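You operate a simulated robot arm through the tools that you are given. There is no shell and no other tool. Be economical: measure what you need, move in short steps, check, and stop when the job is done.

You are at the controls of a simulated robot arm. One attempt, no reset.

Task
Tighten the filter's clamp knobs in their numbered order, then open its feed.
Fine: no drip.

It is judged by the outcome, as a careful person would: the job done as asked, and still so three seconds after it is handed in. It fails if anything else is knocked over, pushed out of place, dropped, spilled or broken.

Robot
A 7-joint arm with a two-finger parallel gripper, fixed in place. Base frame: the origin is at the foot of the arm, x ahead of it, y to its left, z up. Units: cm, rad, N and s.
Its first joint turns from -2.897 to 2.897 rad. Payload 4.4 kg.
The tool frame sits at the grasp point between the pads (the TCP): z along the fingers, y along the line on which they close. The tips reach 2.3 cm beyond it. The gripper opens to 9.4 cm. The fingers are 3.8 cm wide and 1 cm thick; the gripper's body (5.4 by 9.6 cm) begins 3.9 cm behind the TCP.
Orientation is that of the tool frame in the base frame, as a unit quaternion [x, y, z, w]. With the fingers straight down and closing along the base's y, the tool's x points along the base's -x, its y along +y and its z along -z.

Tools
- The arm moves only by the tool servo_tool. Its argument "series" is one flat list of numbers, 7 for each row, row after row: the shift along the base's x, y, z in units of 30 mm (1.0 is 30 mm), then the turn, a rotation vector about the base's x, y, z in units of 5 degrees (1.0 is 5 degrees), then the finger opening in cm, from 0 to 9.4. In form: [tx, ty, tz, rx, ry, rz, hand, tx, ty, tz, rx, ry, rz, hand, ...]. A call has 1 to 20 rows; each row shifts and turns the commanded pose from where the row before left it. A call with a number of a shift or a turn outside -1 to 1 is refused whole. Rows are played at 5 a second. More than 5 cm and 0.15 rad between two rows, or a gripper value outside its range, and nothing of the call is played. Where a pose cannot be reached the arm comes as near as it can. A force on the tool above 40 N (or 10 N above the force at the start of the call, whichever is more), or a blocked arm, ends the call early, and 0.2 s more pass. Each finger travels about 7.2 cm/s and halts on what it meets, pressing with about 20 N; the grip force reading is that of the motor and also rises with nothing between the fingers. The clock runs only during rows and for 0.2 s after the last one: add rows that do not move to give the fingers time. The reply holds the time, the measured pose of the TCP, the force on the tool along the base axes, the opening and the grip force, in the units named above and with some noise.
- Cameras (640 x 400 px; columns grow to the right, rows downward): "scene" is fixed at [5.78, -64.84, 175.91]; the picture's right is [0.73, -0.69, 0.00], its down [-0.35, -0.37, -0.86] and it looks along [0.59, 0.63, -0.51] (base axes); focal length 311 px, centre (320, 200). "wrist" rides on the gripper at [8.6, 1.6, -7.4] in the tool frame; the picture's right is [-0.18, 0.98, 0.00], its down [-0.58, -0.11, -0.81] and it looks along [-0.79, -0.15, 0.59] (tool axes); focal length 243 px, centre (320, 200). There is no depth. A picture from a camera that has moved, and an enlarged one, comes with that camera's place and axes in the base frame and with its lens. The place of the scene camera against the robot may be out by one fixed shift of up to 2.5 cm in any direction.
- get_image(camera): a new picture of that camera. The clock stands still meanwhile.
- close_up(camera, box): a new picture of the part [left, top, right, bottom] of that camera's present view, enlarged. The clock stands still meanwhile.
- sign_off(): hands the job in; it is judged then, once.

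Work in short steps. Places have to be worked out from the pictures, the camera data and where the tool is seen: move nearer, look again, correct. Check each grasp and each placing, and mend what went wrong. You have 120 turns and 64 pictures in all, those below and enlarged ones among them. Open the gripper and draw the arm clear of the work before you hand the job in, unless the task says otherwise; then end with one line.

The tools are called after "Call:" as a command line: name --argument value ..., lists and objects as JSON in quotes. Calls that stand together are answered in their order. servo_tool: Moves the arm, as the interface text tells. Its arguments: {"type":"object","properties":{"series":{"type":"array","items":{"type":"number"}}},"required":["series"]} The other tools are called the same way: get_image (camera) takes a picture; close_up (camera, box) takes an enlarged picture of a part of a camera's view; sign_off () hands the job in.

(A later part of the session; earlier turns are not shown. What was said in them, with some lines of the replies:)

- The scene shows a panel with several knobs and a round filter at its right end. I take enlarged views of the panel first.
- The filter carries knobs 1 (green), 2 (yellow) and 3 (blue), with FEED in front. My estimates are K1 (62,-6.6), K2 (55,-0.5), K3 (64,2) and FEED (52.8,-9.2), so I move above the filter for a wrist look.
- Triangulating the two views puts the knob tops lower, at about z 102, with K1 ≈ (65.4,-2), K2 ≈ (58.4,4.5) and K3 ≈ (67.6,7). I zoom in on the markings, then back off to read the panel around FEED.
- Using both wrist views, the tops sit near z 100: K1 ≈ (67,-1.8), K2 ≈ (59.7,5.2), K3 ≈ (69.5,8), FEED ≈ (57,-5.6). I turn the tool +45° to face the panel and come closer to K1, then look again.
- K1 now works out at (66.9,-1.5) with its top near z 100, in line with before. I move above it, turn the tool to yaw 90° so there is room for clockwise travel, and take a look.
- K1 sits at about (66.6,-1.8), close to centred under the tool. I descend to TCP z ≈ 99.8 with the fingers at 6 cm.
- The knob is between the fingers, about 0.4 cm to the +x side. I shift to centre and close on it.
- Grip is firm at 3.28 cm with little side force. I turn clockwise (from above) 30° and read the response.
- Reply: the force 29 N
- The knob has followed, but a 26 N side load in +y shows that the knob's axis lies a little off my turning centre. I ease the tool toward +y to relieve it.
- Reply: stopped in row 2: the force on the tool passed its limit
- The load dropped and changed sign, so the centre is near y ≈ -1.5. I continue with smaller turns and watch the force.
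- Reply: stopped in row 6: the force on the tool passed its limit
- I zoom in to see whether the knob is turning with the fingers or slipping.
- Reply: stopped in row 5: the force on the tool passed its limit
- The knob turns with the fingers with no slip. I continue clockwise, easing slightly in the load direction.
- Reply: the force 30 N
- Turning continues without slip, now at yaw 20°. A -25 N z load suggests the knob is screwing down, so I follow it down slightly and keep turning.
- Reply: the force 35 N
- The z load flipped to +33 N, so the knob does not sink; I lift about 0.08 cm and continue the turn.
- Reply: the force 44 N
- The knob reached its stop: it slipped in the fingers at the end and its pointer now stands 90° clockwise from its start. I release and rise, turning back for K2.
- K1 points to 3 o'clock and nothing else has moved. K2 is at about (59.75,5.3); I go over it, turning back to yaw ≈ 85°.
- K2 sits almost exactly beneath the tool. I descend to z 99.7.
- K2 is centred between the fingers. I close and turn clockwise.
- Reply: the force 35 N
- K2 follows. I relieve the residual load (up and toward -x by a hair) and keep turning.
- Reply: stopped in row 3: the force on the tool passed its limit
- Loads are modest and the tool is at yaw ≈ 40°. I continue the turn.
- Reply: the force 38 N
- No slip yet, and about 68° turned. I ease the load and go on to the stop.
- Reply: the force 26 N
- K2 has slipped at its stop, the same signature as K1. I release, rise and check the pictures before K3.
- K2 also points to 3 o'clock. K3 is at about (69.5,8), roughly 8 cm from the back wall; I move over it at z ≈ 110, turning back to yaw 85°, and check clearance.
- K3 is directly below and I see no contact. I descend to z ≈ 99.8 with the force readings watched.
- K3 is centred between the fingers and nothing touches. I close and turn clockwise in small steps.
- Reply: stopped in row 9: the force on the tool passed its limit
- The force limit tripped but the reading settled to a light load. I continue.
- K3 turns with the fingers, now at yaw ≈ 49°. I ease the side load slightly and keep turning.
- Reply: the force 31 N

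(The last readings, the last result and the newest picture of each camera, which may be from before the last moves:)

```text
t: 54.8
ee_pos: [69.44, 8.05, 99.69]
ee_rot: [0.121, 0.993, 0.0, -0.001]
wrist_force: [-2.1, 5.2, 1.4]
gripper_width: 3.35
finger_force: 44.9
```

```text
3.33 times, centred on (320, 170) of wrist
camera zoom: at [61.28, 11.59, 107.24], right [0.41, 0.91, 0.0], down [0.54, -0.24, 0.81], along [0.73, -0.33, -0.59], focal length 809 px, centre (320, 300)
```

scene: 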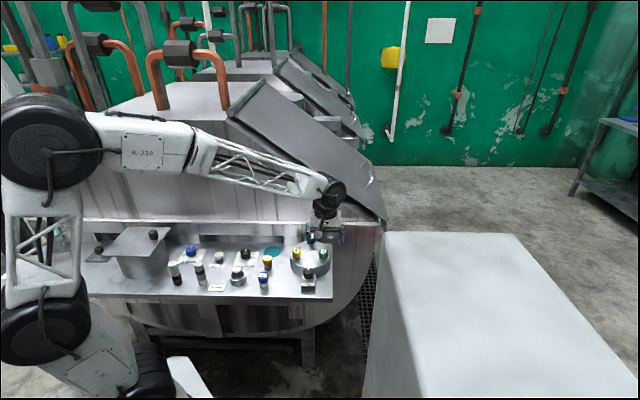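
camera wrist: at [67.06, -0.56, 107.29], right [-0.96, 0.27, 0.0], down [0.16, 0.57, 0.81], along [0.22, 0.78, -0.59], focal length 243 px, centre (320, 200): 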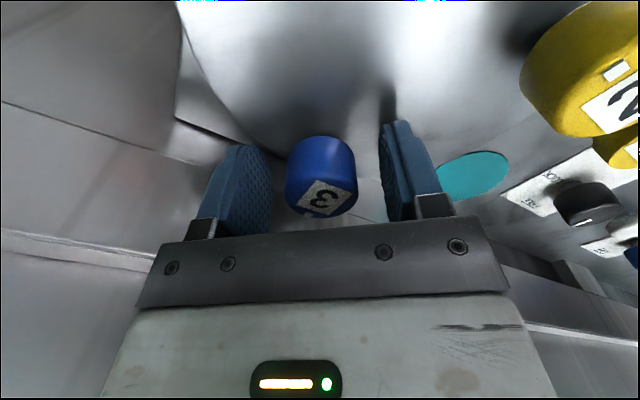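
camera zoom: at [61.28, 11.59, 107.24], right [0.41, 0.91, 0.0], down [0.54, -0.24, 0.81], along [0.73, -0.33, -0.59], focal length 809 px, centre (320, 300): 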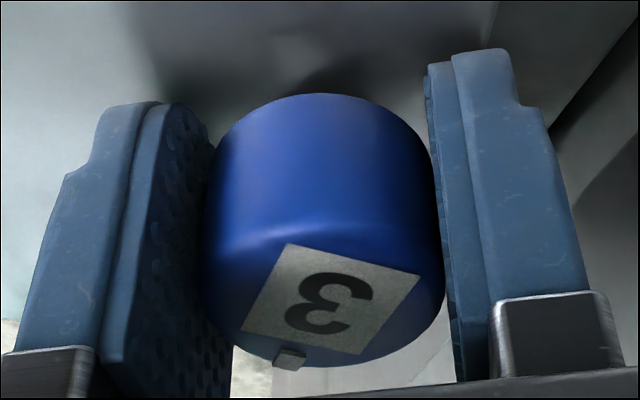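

K3 has slipped at its stop just like the others. I release, rise straight up and check.

Call:
servo_tool --series '[0, 0, 0, 0, 0, 0.4, 2.4, 0, 0, 0, 0, 0, 0, 4, 0, 0, 0, 0, 0, 0, 6, 0, 0, 0, 0, 0, 0, 6, 0, 0, 0.5, 0, 0, 0, 6, 0, 0, 1, 0, 0, 0, 6, 0, 0, 1, 0, 0, 0, 6, -0.8, -0.8, 0.5, 0, 0, 0, 6, -0.8, -0.8, 0.5, 0, 0, 0, 6, 0, 0, 0, 0, 0, 0, 6]'

Call:
close_up --camera "scene" --box '[256, 230, 352, 290]'

Call:
get_image --camera "wrist"

```text
t: 57.0
ee_pos: [64.57, 3.33, 110.07]
ee_rot: [0.102, 0.995, 0.001, 0.001]
wrist_force: [0.3, -0.1, 0.1]
gripper_width: 6.0
finger_force: 0.0
```

```text
6.67 times, centred on (304, 260) of scene
camera zoom: at [5.78, -64.84, 175.91], right [0.73, -0.69, 0.0], down [-0.35, -0.37, -0.86], along [0.59, 0.63, -0.51], focal length 2073 px, centre (427, -200)
```

zoom: 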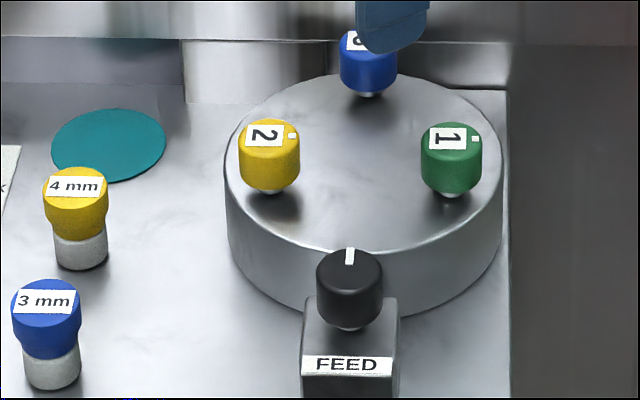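

```text
25 pictures are left
camera wrist: at [56.33, 6.52, 117.7], right [0.38, 0.92, 0.0], down [0.55, -0.22, 0.81], along [0.75, -0.31, -0.59], focal length 243 px, centre (320, 200)
```

wrist: 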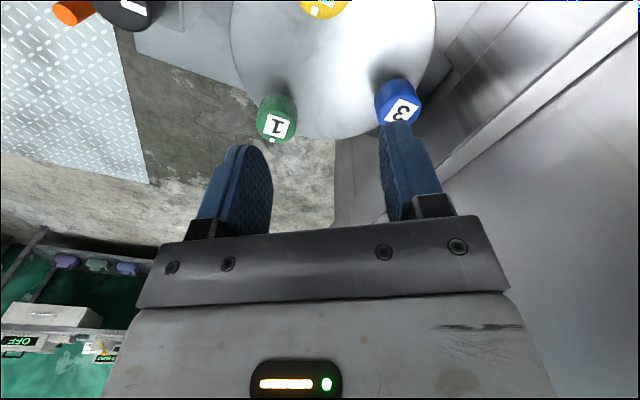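

All three are tightened. Before touching FEED I zoom on the WATER and LOCK label plates to learn which way this machine opens its valves.

Call:
close_up --camera "scene" --box '[170, 236, 266, 296]'

Call:
close_up --camera "scene" --box '[286, 255, 334, 300]'

```text
6.67 times, centred on (218, 266) of scene
camera zoom: at [5.78, -64.84, 175.91], right [0.73, -0.69, 0.0], down [-0.35, -0.37, -0.86], along [0.59, 0.63, -0.51], focal length 2073 px, centre (1000, -240)
```

zoom: 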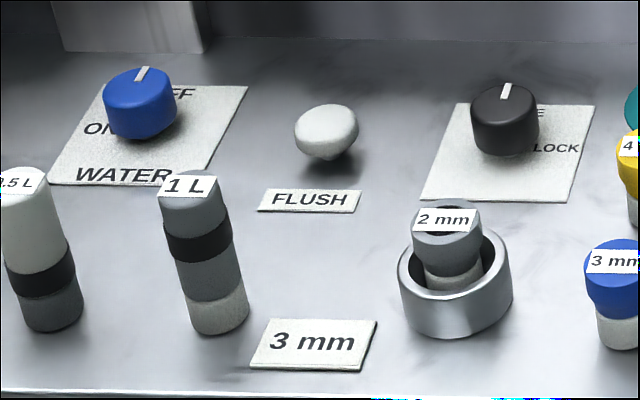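

```text
8.89 times, centred on (310, 278) of scene
camera zoom: at [5.78, -64.84, 175.91], right [0.73, -0.69, 0.0], down [-0.35, -0.37, -0.86], along [0.59, 0.63, -0.51], focal length 2764 px, centre (409, -489)
```

zoom: 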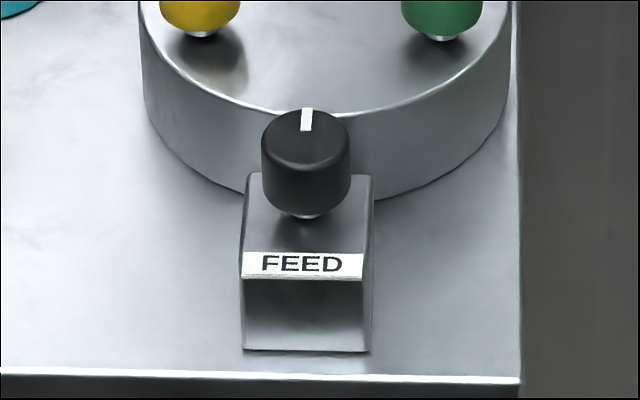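

The WATER plate has ON counter-clockwise from OFF, and FEED sits at 12 o'clock like OFF, so opening is counter-clockwise. FEED's knob is at about (56.6,-5), top z ≈ 100; I go above it with yaw ≈ 0.

Call:
servo_tool --series '[-0.667, -0.694, 0, 0, 0, 0.6, 6, -0.667, -0.694, 0, 0, 0, 0.6, 6, -0.667, -0.694, -0.3, 0, 0, 0.6, 6, -0.667, -0.694, -0.4, 0, 0, 0.6, 6, 0, 0, 0, 0, 0, 0, 6]'

Call:
get_image --camera "wrist"

Call:
close_up --camera "scene" --box '[256, 220, 352, 280]'

```text
t: 58.2
ee_pos: [56.82, -5.23, 107.97]
ee_rot: [-0.002, 1.0, 0.0, 0.0]
wrist_force: [0.3, 0.8, -1.0]
gripper_width: 6.0
finger_force: 0.1
```

```text
22 pictures are left
camera wrist: at [48.01, -3.74, 115.52], right [0.18, 0.98, 0.0], down [0.58, -0.11, 0.81], along [0.79, -0.14, -0.59], focal length 243 px, centre (320, 200)
```

wrist: 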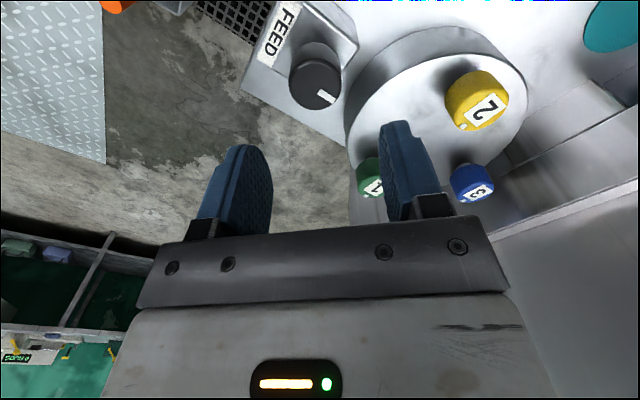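

```text
6.67 times, centred on (304, 250) of scene
camera zoom: at [5.78, -64.84, 175.91], right [0.73, -0.69, 0.0], down [-0.35, -0.37, -0.86], along [0.59, 0.63, -0.51], focal length 2073 px, centre (427, -133)
```

zoom: 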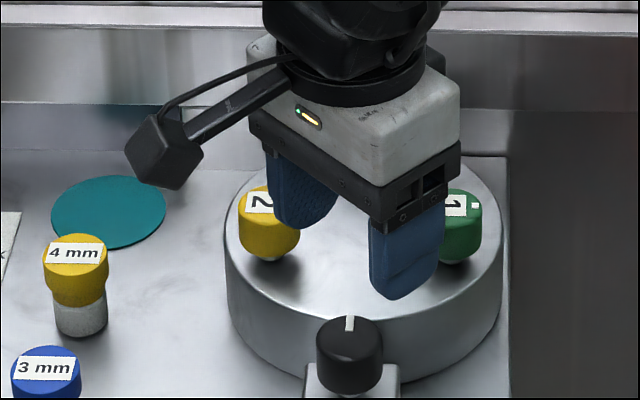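

FEED is practically beneath the tool. I descend part way to z ≈ 101.5 and look.

Call:
servo_tool --series '[0, 0, -0.5, 0, 0, 0, 6, 0, 0, -0.5, 0, 0, 0, 6, 0, 0, -0.5, 0, 0, 0, 6, 0, 0, -0.5, 0, 0, 0, 6, 0, 0, -0.2, 0, 0, 0, 6, 0, 0, 0, 0, 0, 0, 6]'

Call:
get_image --camera "wrist"

Call:
close_up --camera "scene" --box '[256, 235, 352, 295]'

```text
t: 59.6
ee_pos: [56.8, -5.19, 101.47]
ee_rot: [-0.002, 1.0, -0.001, 0.0]
wrist_force: [-0.7, 0.2, 0.4]
gripper_width: 5.99
finger_force: 0.0
```

```text
20 pictures are left
camera wrist: at [47.89, -3.67, 109.06], right [0.18, 0.98, 0.0], down [0.58, -0.11, 0.81], along [0.79, -0.15, -0.59], focal length 243 px, centre (320, 200)
```

wrist: 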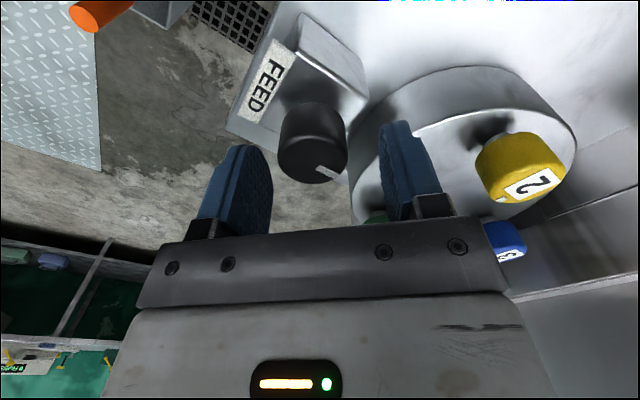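

```text
6.67 times, centred on (304, 265) of scene
camera zoom: at [5.78, -64.84, 175.91], right [0.73, -0.69, 0.0], down [-0.35, -0.37, -0.86], along [0.59, 0.63, -0.51], focal length 2073 px, centre (427, -233)
```

zoom: 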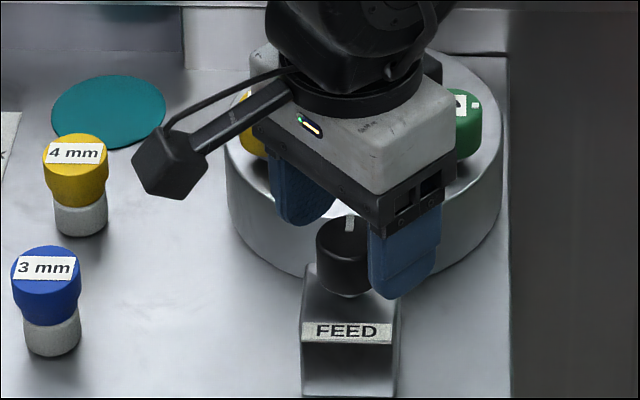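

The top of FEED is level with the clamp knobs and sits about 0.3 cm toward -y. I correct, descend to z 99.8 and close.

Call:
servo_tool --series '[0, -0.1, -0.2, 0, 0, 0, 6, 0, 0, -0.2, 0, 0, 0, 6, 0, 0, -0.15, 0, 0, 0, 6, 0, 0, 0, 0, 0, 0, 4.5, 0, 0, 0, 0, 0, 0, 3, 0, 0, 0, 0, 0, 0, 2.4, 0, 0, 0, 0, 0, 0, 2.4]'

Call:
get_image --camera "wrist"

```text
t: 61.2
ee_pos: [56.63, -5.25, 99.85]
ee_rot: [-0.001, 1.0, 0.0, -0.001]
wrist_force: [1.1, 8.5, -1.6]
gripper_width: 3.28
finger_force: 45.0
```

```text
18 pictures are left
camera wrist: at [47.91, -3.91, 107.38], right [0.18, 0.98, 0.0], down [0.58, -0.11, 0.81], along [0.79, -0.15, -0.59], focal length 243 px, centre (320, 200)
```

wrist: 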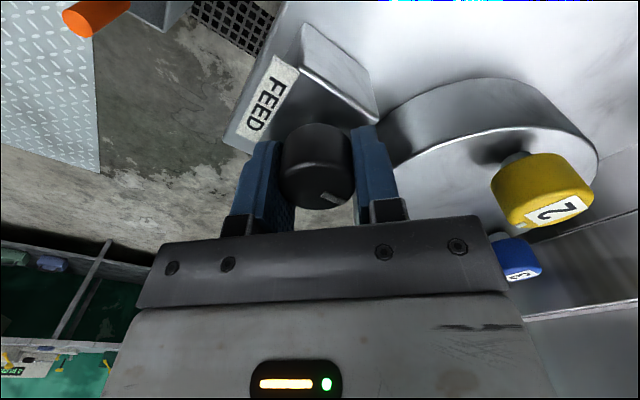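

FEED is gripped (3.28 cm). I turn counter-clockwise in small steps, watching the loads.

Call:
servo_tool --series '[-0.03, 0, 0, 0, 0, 0, 2.4, 0, 0, 0, 0, 0, 0.6, 2.4, 0, 0, 0, 0, 0, 0.6, 2.4, 0, 0, 0, 0, 0, 0.6, 2.4, 0, 0, 0, 0, 0, 0.6, 2.4, 0, 0, 0, 0, 0, 0.6, 2.4, 0, 0, 0, 0, 0, 0.6, 2.4, 0, 0, 0, 0, 0, 0, 2.4]'

Call:
close_up --camera "wrist" --box '[240, 110, 400, 230]'

```text
t: 62.2
ee_pos: [56.61, -5.25, 99.77]
ee_rot: [-0.086, 0.996, 0.0, -0.001]
wrist_force: [6.8, 17.4, 1.9]
gripper_width: 3.29
finger_force: 45.0
stopped in row 5: the force on the tool passed its limit (the readings are from after the stop); the commanded pose is now the measured one
```

```text
3.33 times, centred on (320, 170) of wrist
camera zoom: at [47.68, -5.28, 107.41], right [0.01, 1.0, 0.0], down [0.59, -0.01, 0.81], along [0.81, -0.01, -0.59], focal length 809 px, centre (320, 300)
```

zoom: 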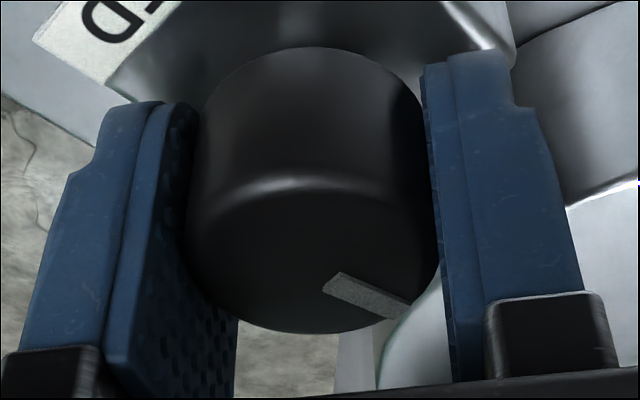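

The knob sits about 0.35 cm off along the pads toward -x, which causes the side loads. I open, recentre and grip again.

Call:
servo_tool --series '[0, 0, 0, 0, 0, 0, 4.5, 0, 0, 0, 0, 0, 0, 4.5, -0.12, 0, 0, 0, 0, 0, 4.5, 0, 0, 0, 0, 0, 0, 4.5]'

Call:
close_up --camera "wrist" --box '[240, 110, 400, 230]'

```text
t: 63.2
ee_pos: [56.22, -5.36, 100.04]
ee_rot: [-0.086, 0.996, 0.0, 0.0]
wrist_force: [0.5, 0.0, 0.6]
gripper_width: 4.5
finger_force: 0.0
```

```text
3.33 times, centred on (320, 170) of wrist
camera zoom: at [47.29, -5.33, 107.42], right [0.01, 1.0, 0.0], down [0.59, -0.01, 0.81], along [0.81, -0.01, -0.59], focal length 809 px, centre (320, 300)
```

zoom: 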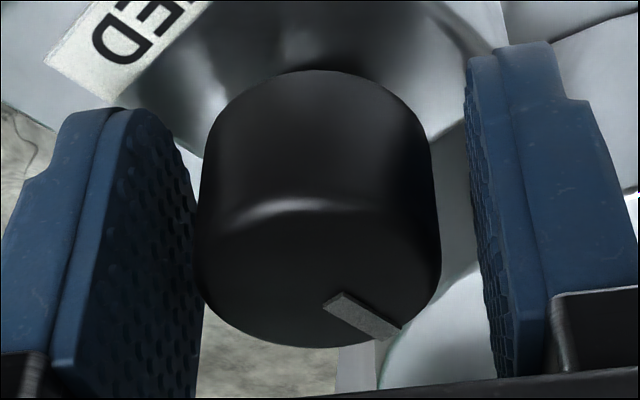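

After release the pointer returned to about its starting direction, while in the grip it had followed by about 10° — a sprung detent perhaps, or a stop. I regrip, turn a further 24° counter-clockwise and see whether it follows.

Call:
servo_tool --series '[0, 0, -0.05, 0, 0, 0, 3, 0, 0, 0, 0, 0, 0, 2.4, 0, 0, 0, 0, 0, 0, 2.4, 0, 0, 0, 0, 0, 0.6, 2.4, 0, 0, 0, 0, 0, 0.6, 2.4, 0, 0, 0, 0, 0, 0.6, 2.4, 0, 0, 0, 0, 0, 0.6, 2.4, 0, 0, 0, 0, 0, 0.6, 2.4, 0, 0, 0, 0, 0, 0.6, 2.4, 0, 0, 0, 0, 0, 0.6, 2.4, 0, 0, 0, 0, 0, 0.6, 2.4, 0, 0, 0, 0, 0, 0, 2.4]'

Call:
close_up --camera "wrist" --box '[240, 110, 400, 230]'

```text
t: 64.8
ee_pos: [56.17, -5.39, 99.77]
ee_rot: [-0.174, 0.985, -0.001, 0.0]
wrist_force: [-6.2, 14.5, 8.5]
gripper_width: 3.36
finger_force: 45.3
stopped in row 7: the force on the tool passed its limit (the readings are from after the stop); the commanded pose is now the measured one
```

```text
3.33 times, centred on (320, 170) of wrist
camera zoom: at [47.4, -6.9, 107.36], right [-0.16, 0.99, 0.0], down [0.58, 0.1, 0.81], along [0.8, 0.13, -0.59], focal length 809 px, centre (320, 300)
```

zoom: 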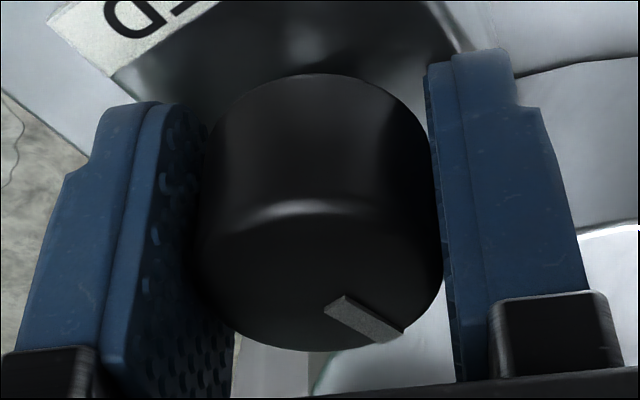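

The pointer kept its place relative to the fingers, so the knob has followed 10°. I continue in shorter steps.

Call:
servo_tool --series '[0, 0, 0, 0, 0, 0, 2.4, 0, 0, 0, 0, 0, 0.6, 2.4, 0, 0, 0, 0, 0, 0.6, 2.4, 0, 0, 0, 0, 0, 0.6, 2.4, 0, 0, 0, 0, 0, 0.6, 2.4, 0, 0, 0, 0, 0, 0.6, 2.4, 0, 0, 0, 0, 0, 0, 2.4]'

Call:
close_up --camera "wrist" --box '[240, 110, 400, 230]'

```text
t: 66.4
ee_pos: [56.2, -5.34, 99.73]
ee_rot: [-0.3, 0.954, 0.001, 0.0]
wrist_force: [-13.7, 4.8, 1.2]
gripper_width: 3.34
finger_force: 45.2
```

```text
3.33 times, centred on (320, 170) of wrist
camera zoom: at [48.05, -9.06, 107.36], right [-0.41, 0.91, 0.0], down [0.54, 0.24, 0.81], along [0.73, 0.33, -0.59], focal length 809 px, centre (320, 300)
```

zoom: 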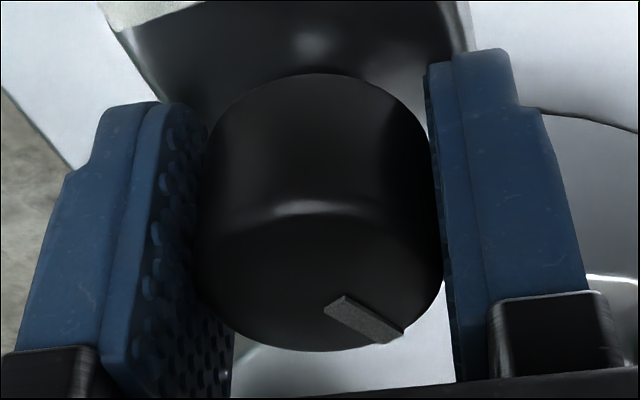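

The knob follows without slip at yaw 35°, so counter-clockwise is free. I keep turning.

Call:
servo_tool --series '[-0.008, 0, 0, 0, 0, 0.6, 2.4, 0, 0, 0, 0, 0, 0.6, 2.4, 0, 0, 0, 0, 0, 0.6, 2.4, 0, 0, 0, 0, 0, 0.6, 2.4, 0, 0, 0, 0, 0, 0.6, 2.4, 0, 0, 0, 0, 0, 0.6, 2.4, 0, 0, 0, 0, 0, 0.6, 2.4, 0, 0, 0, 0, 0, 0.6, 2.4, 0, 0, 0, 0, 0, 0, 2.4]'

Call:
close_up --camera "wrist" --box '[240, 110, 400, 230]'

```text
t: 67.3
ee_pos: [56.17, -5.37, 99.74]
ee_rot: [-0.379, 0.925, 0.001, 0.0]
wrist_force: [-13.3, 11.2, 9.1]
gripper_width: 3.36
finger_force: 45.6
stopped in row 4: the force on the tool passed its limit (the readings are from after the stop); the commanded pose is now the measured one
```

```text
3.33 times, centred on (320, 170) of wrist
camera zoom: at [48.76, -10.33, 107.36], right [-0.56, 0.83, 0.0], down [0.49, 0.33, 0.81], along [0.67, 0.45, -0.59], focal length 809 px, centre (320, 300)
```

zoom: 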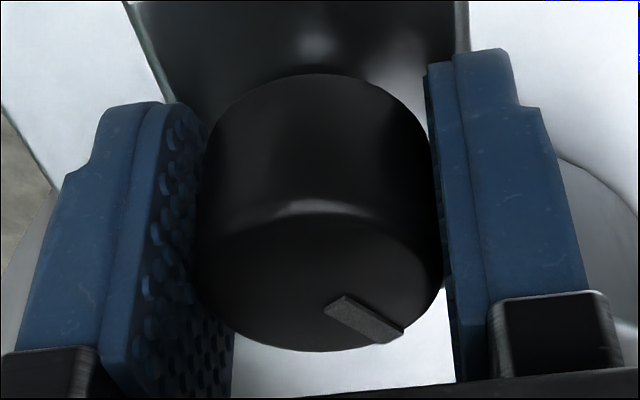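

Still no slip at yaw ≈ 44°, about 35° opened. I continue without extra pictures, easing the load.

Call:
servo_tool --series '[-0.006, 0.005, 0.004, 0, 0, 0, 2.4, 0, 0, 0, 0, 0, 0.5, 2.4, 0, 0, 0, 0, 0, 0.5, 2.4, 0, 0, 0, 0, 0, 0.5, 2.4, 0, 0, 0, 0, 0, 0.5, 2.4, 0, 0, 0, 0, 0, 0.5, 2.4, 0, 0, 0, 0, 0, 0.5, 2.4, 0, 0, 0, 0, 0, 0.5, 2.4, 0, 0, 0, 0, 0, 0.5, 2.4, 0, 0, 0, 0, 0, 0, 2.4]'

```text
t: 69.3
ee_pos: [56.12, -5.44, 99.94]
ee_rot: [-0.531, 0.847, 0.001, -0.001]
wrist_force: [-11.7, 11.2, 7.1]
gripper_width: 3.34
finger_force: 45.5
stopped in row 10: the force on the tool passed its limit (the readings are from after the stop); the commanded pose is now the measured one
```

Call:
servo_tool --series '[-0.006, 0.005, 0.004, 0, 0, 0, 2.4, 0, 0, 0, 0, 0, 0.5, 2.4, 0, 0, 0, 0, 0, 0.5, 2.4, 0, 0, 0, 0, 0, 0.5, 2.4, 0, 0, 0, 0, 0, 0.5, 2.4, 0, 0, 0, 0, 0, 0.5, 2.4, 0, 0, 0, 0, 0, 0.5, 2.4, 0, 0, 0, 0, 0, 0.5, 2.4, 0, 0, 0, 0, 0, 0.5, 2.4, 0, 0, 0, 0, 0, 0, 2.4]'

Call:
close_up --camera "wrist" --box '[240, 110, 400, 230]'

```text
t: 71.5
ee_pos: [56.14, -5.21, 99.71]
ee_rot: [-0.671, 0.741, 0.0, 0.0]
wrist_force: [-2.8, -1.2, 9.2]
gripper_width: 3.38
finger_force: 44.9
```

```text
3.33 times, centred on (320, 170) of wrist
camera zoom: at [53.48, -13.8, 107.34], right [-0.96, 0.28, 0.0], down [0.17, 0.57, 0.81], along [0.23, 0.77, -0.59], focal length 809 px, centre (320, 300)
```

zoom: 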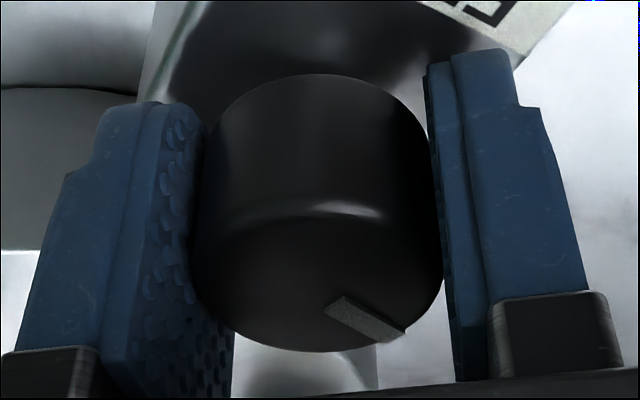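

About 74° opened with no slip. I turn on to reach its stop.

Call:
servo_tool --series '[0, 0, 0, 0, 0, 0.5, 2.4, 0, 0, 0, 0, 0, 0.5, 2.4, 0, 0, 0, 0, 0, 0.5, 2.4, 0, 0, 0, 0, 0, 0.5, 2.4, 0, 0, 0, 0, 0, 0.5, 2.4, 0, 0, 0, 0, 0, 0.5, 2.4, 0, 0, 0, 0, 0, 0.5, 2.4, 0, 0, 0, 0, 0, 0.5, 2.4, 0, 0, 0, 0, 0, 0.5, 2.4, 0, 0, 0, 0, 0, 0, 2.4]'

Call:
close_up --camera "wrist" --box '[240, 110, 400, 230]'

```text
t: 72.2
ee_pos: [56.17, -5.26, 99.68]
ee_rot: [0.708, -0.707, -0.001, 0.001]
wrist_force: [-12.6, 6.0, 7.1]
gripper_width: 3.39
finger_force: 45.2
stopped in row 3: the force on the tool passed its limit (the readings are from after the stop); the commanded pose is now the measured one
```

```text
3.33 times, centred on (320, 170) of wrist
camera zoom: at [54.35, -14.04, 107.33], right [-0.98, 0.18, 0.0], down [0.11, 0.58, 0.81], along [0.15, 0.79, -0.59], focal length 809 px, centre (320, 300)
```

zoom: 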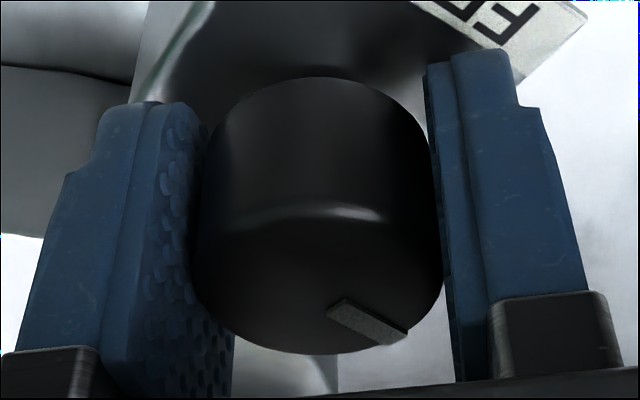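

Call:
servo_tool --series '[-0.004, 0.002, 0.003, 0, 0, 0, 2.4, 0, 0, 0, 0, 0, 0.5, 2.4, 0, 0, 0, 0, 0, 0.5, 2.4, 0, 0, 0, 0, 0, 0.5, 2.4, 0, 0, 0, 0, 0, 0.5, 2.4, 0, 0, 0, 0, 0, 0.5, 2.4, 0, 0, 0, 0, 0, 0.5, 2.4, 0, 0, 0, 0, 0, 0, 2.4]'

Call:
close_up --camera "wrist" --box '[240, 110, 400, 230]'

```text
t: 74.0
ee_pos: [56.01, -5.27, 99.87]
ee_rot: [0.793, -0.609, -0.001, 0.001]
wrist_force: [-2.0, -0.1, -14.2]
gripper_width: 3.39
finger_force: 45.1
```

```text
3.33 times, centred on (320, 170) of wrist
camera zoom: at [56.59, -14.09, 107.39], right [-1.0, -0.08, 0.0], down [-0.04, 0.59, 0.81], along [-0.06, 0.8, -0.59], focal length 809 px, centre (320, 300)
```

zoom: 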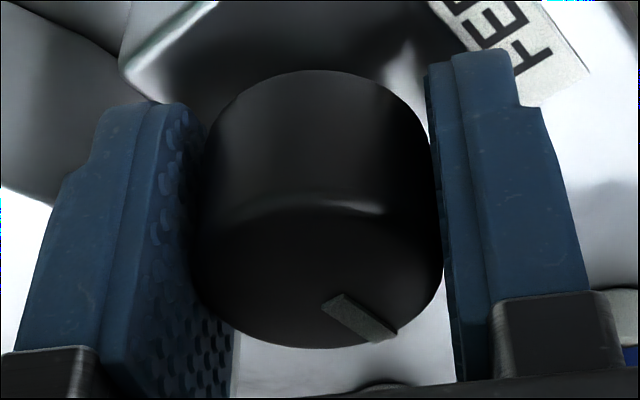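

The pointer now starts to slip in the fingers at yaw 105°, so FEED is at its stop about 90° counter-clockwise. I release, rise, back away and inspect.

Call:
servo_tool --series '[0, 0, 0, 0, 0, -0.3, 2.4, 0, 0, 0, 0, 0, 0, 4, 0, 0, 0, 0, 0, 0, 6, 0, 0, 0, 0, 0, 0, 6, 0, 0, 0.5, 0, 0, 0, 6, 0, 0, 1, 0, 0, 0, 6, 0, 0, 1, 0, 0, 0, 6, -0.5, -0.7, 1, 0, 0, 0, 7, -0.5, -0.7, 1, 0, 0, 0, 8, -0.5, -0.7, 1, 0, 0, 0, 9, -0.5, -0.7, 1, 0, 0, 0, 9, 0, 0, 0, 0, 0, 0, 9]'

Call:
close_up --camera "scene" --box '[256, 235, 352, 295]'

Call:
get_image --camera "scene"

```text
t: 76.6
ee_pos: [50.06, -13.96, 119.39]
ee_rot: [0.785, -0.62, -0.001, 0.001]
wrist_force: [0.0, 0.4, -0.3]
gripper_width: 9.01
finger_force: 0.1
```

```text
6.67 times, centred on (304, 265) of scene
camera zoom: at [5.78, -64.84, 175.91], right [0.73, -0.69, 0.0], down [-0.35, -0.37, -0.86], along [0.59, 0.63, -0.51], focal length 2073 px, centre (427, -233)
```

zoom: 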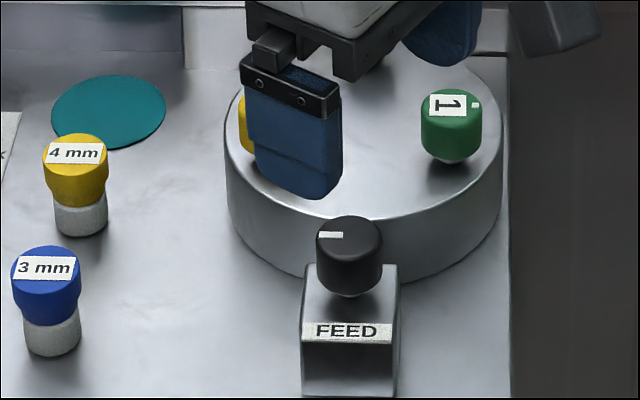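

```text
8 pictures are left
```

scene: 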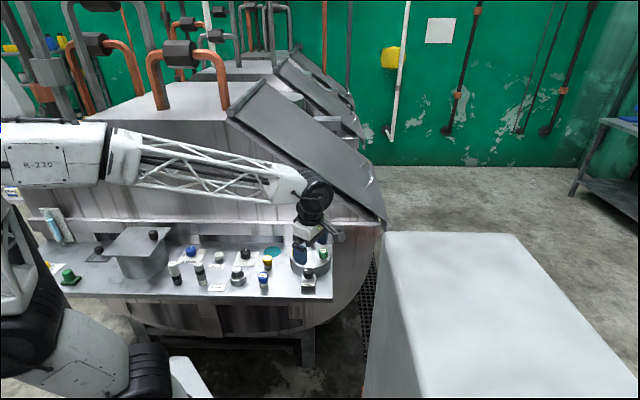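

FEED points to 9 o'clock, open. I raise the arm clear to the right and check all the knobs, and for any drip.

Call:
servo_tool --series '[0, -0.6, 0.8, 0, 0, -1, 9.4, 0, -0.8, 0.8, 0, 0, -1, 9.4, 0, -0.8, 0.8, 0, 0, -1, 9.4, 0, -0.8, 0.8, 0, 0, -1, 9.4, 0, -0.8, 0.8, 0, 0, -1, 9.4, 0, -0.8, 0.8, 0, 0, -1, 9.4, 0, -0.8, 0, 0, 0, -1, 9.4, 0, 0, 0, 0, 0, 0, 9.4]'

Call:
get_image --camera "scene"

Call:
close_up --camera "scene" --box '[256, 225, 352, 295]'

```text
t: 78.4
ee_pos: [50.24, -29.85, 133.68]
ee_rot: [-0.563, 0.826, 0.001, -0.001]
wrist_force: [-0.6, 0.2, -0.2]
gripper_width: 9.4
finger_force: 0.1
```

```text
7 pictures are left
```

scene: 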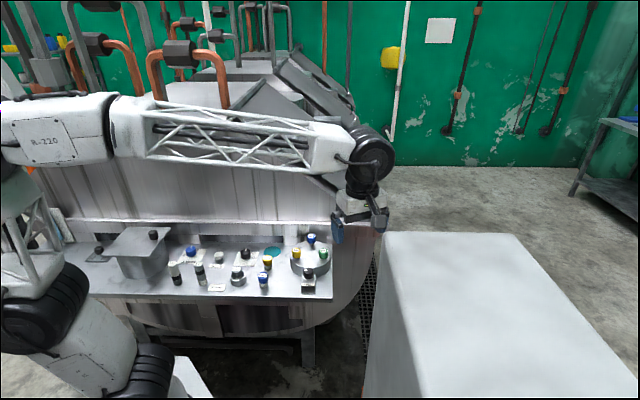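

```text
5.71 times, centred on (304, 260) of scene
camera zoom: at [5.78, -64.84, 175.91], right [0.73, -0.69, 0.0], down [-0.35, -0.37, -0.86], along [0.59, 0.63, -0.51], focal length 1777 px, centre (411, -143)
```

zoom: 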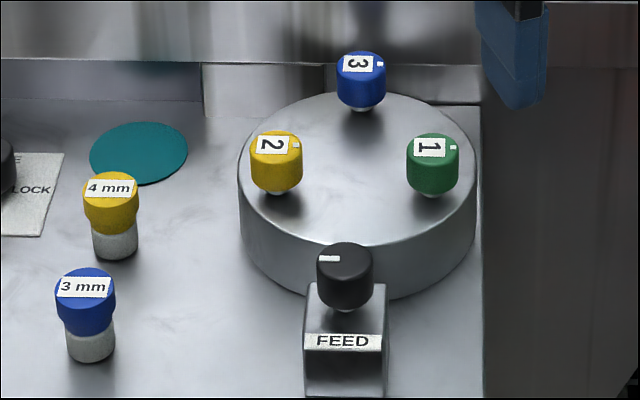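

All three clamp knobs stand at 3 o'clock and FEED at 9 o'clock. I see no drip, nothing else has moved, and the arm is clear with the gripper open, so I hand in.

Call:
sign_off

```text
The job is handed in.
```

I tightened clamp knobs 1, 2 and 3 in that order, each 90° clockwise to its stop, then opened the feed 90° counter-clockwise to its stop; no drip showed in the last picture, and the job is handed in.
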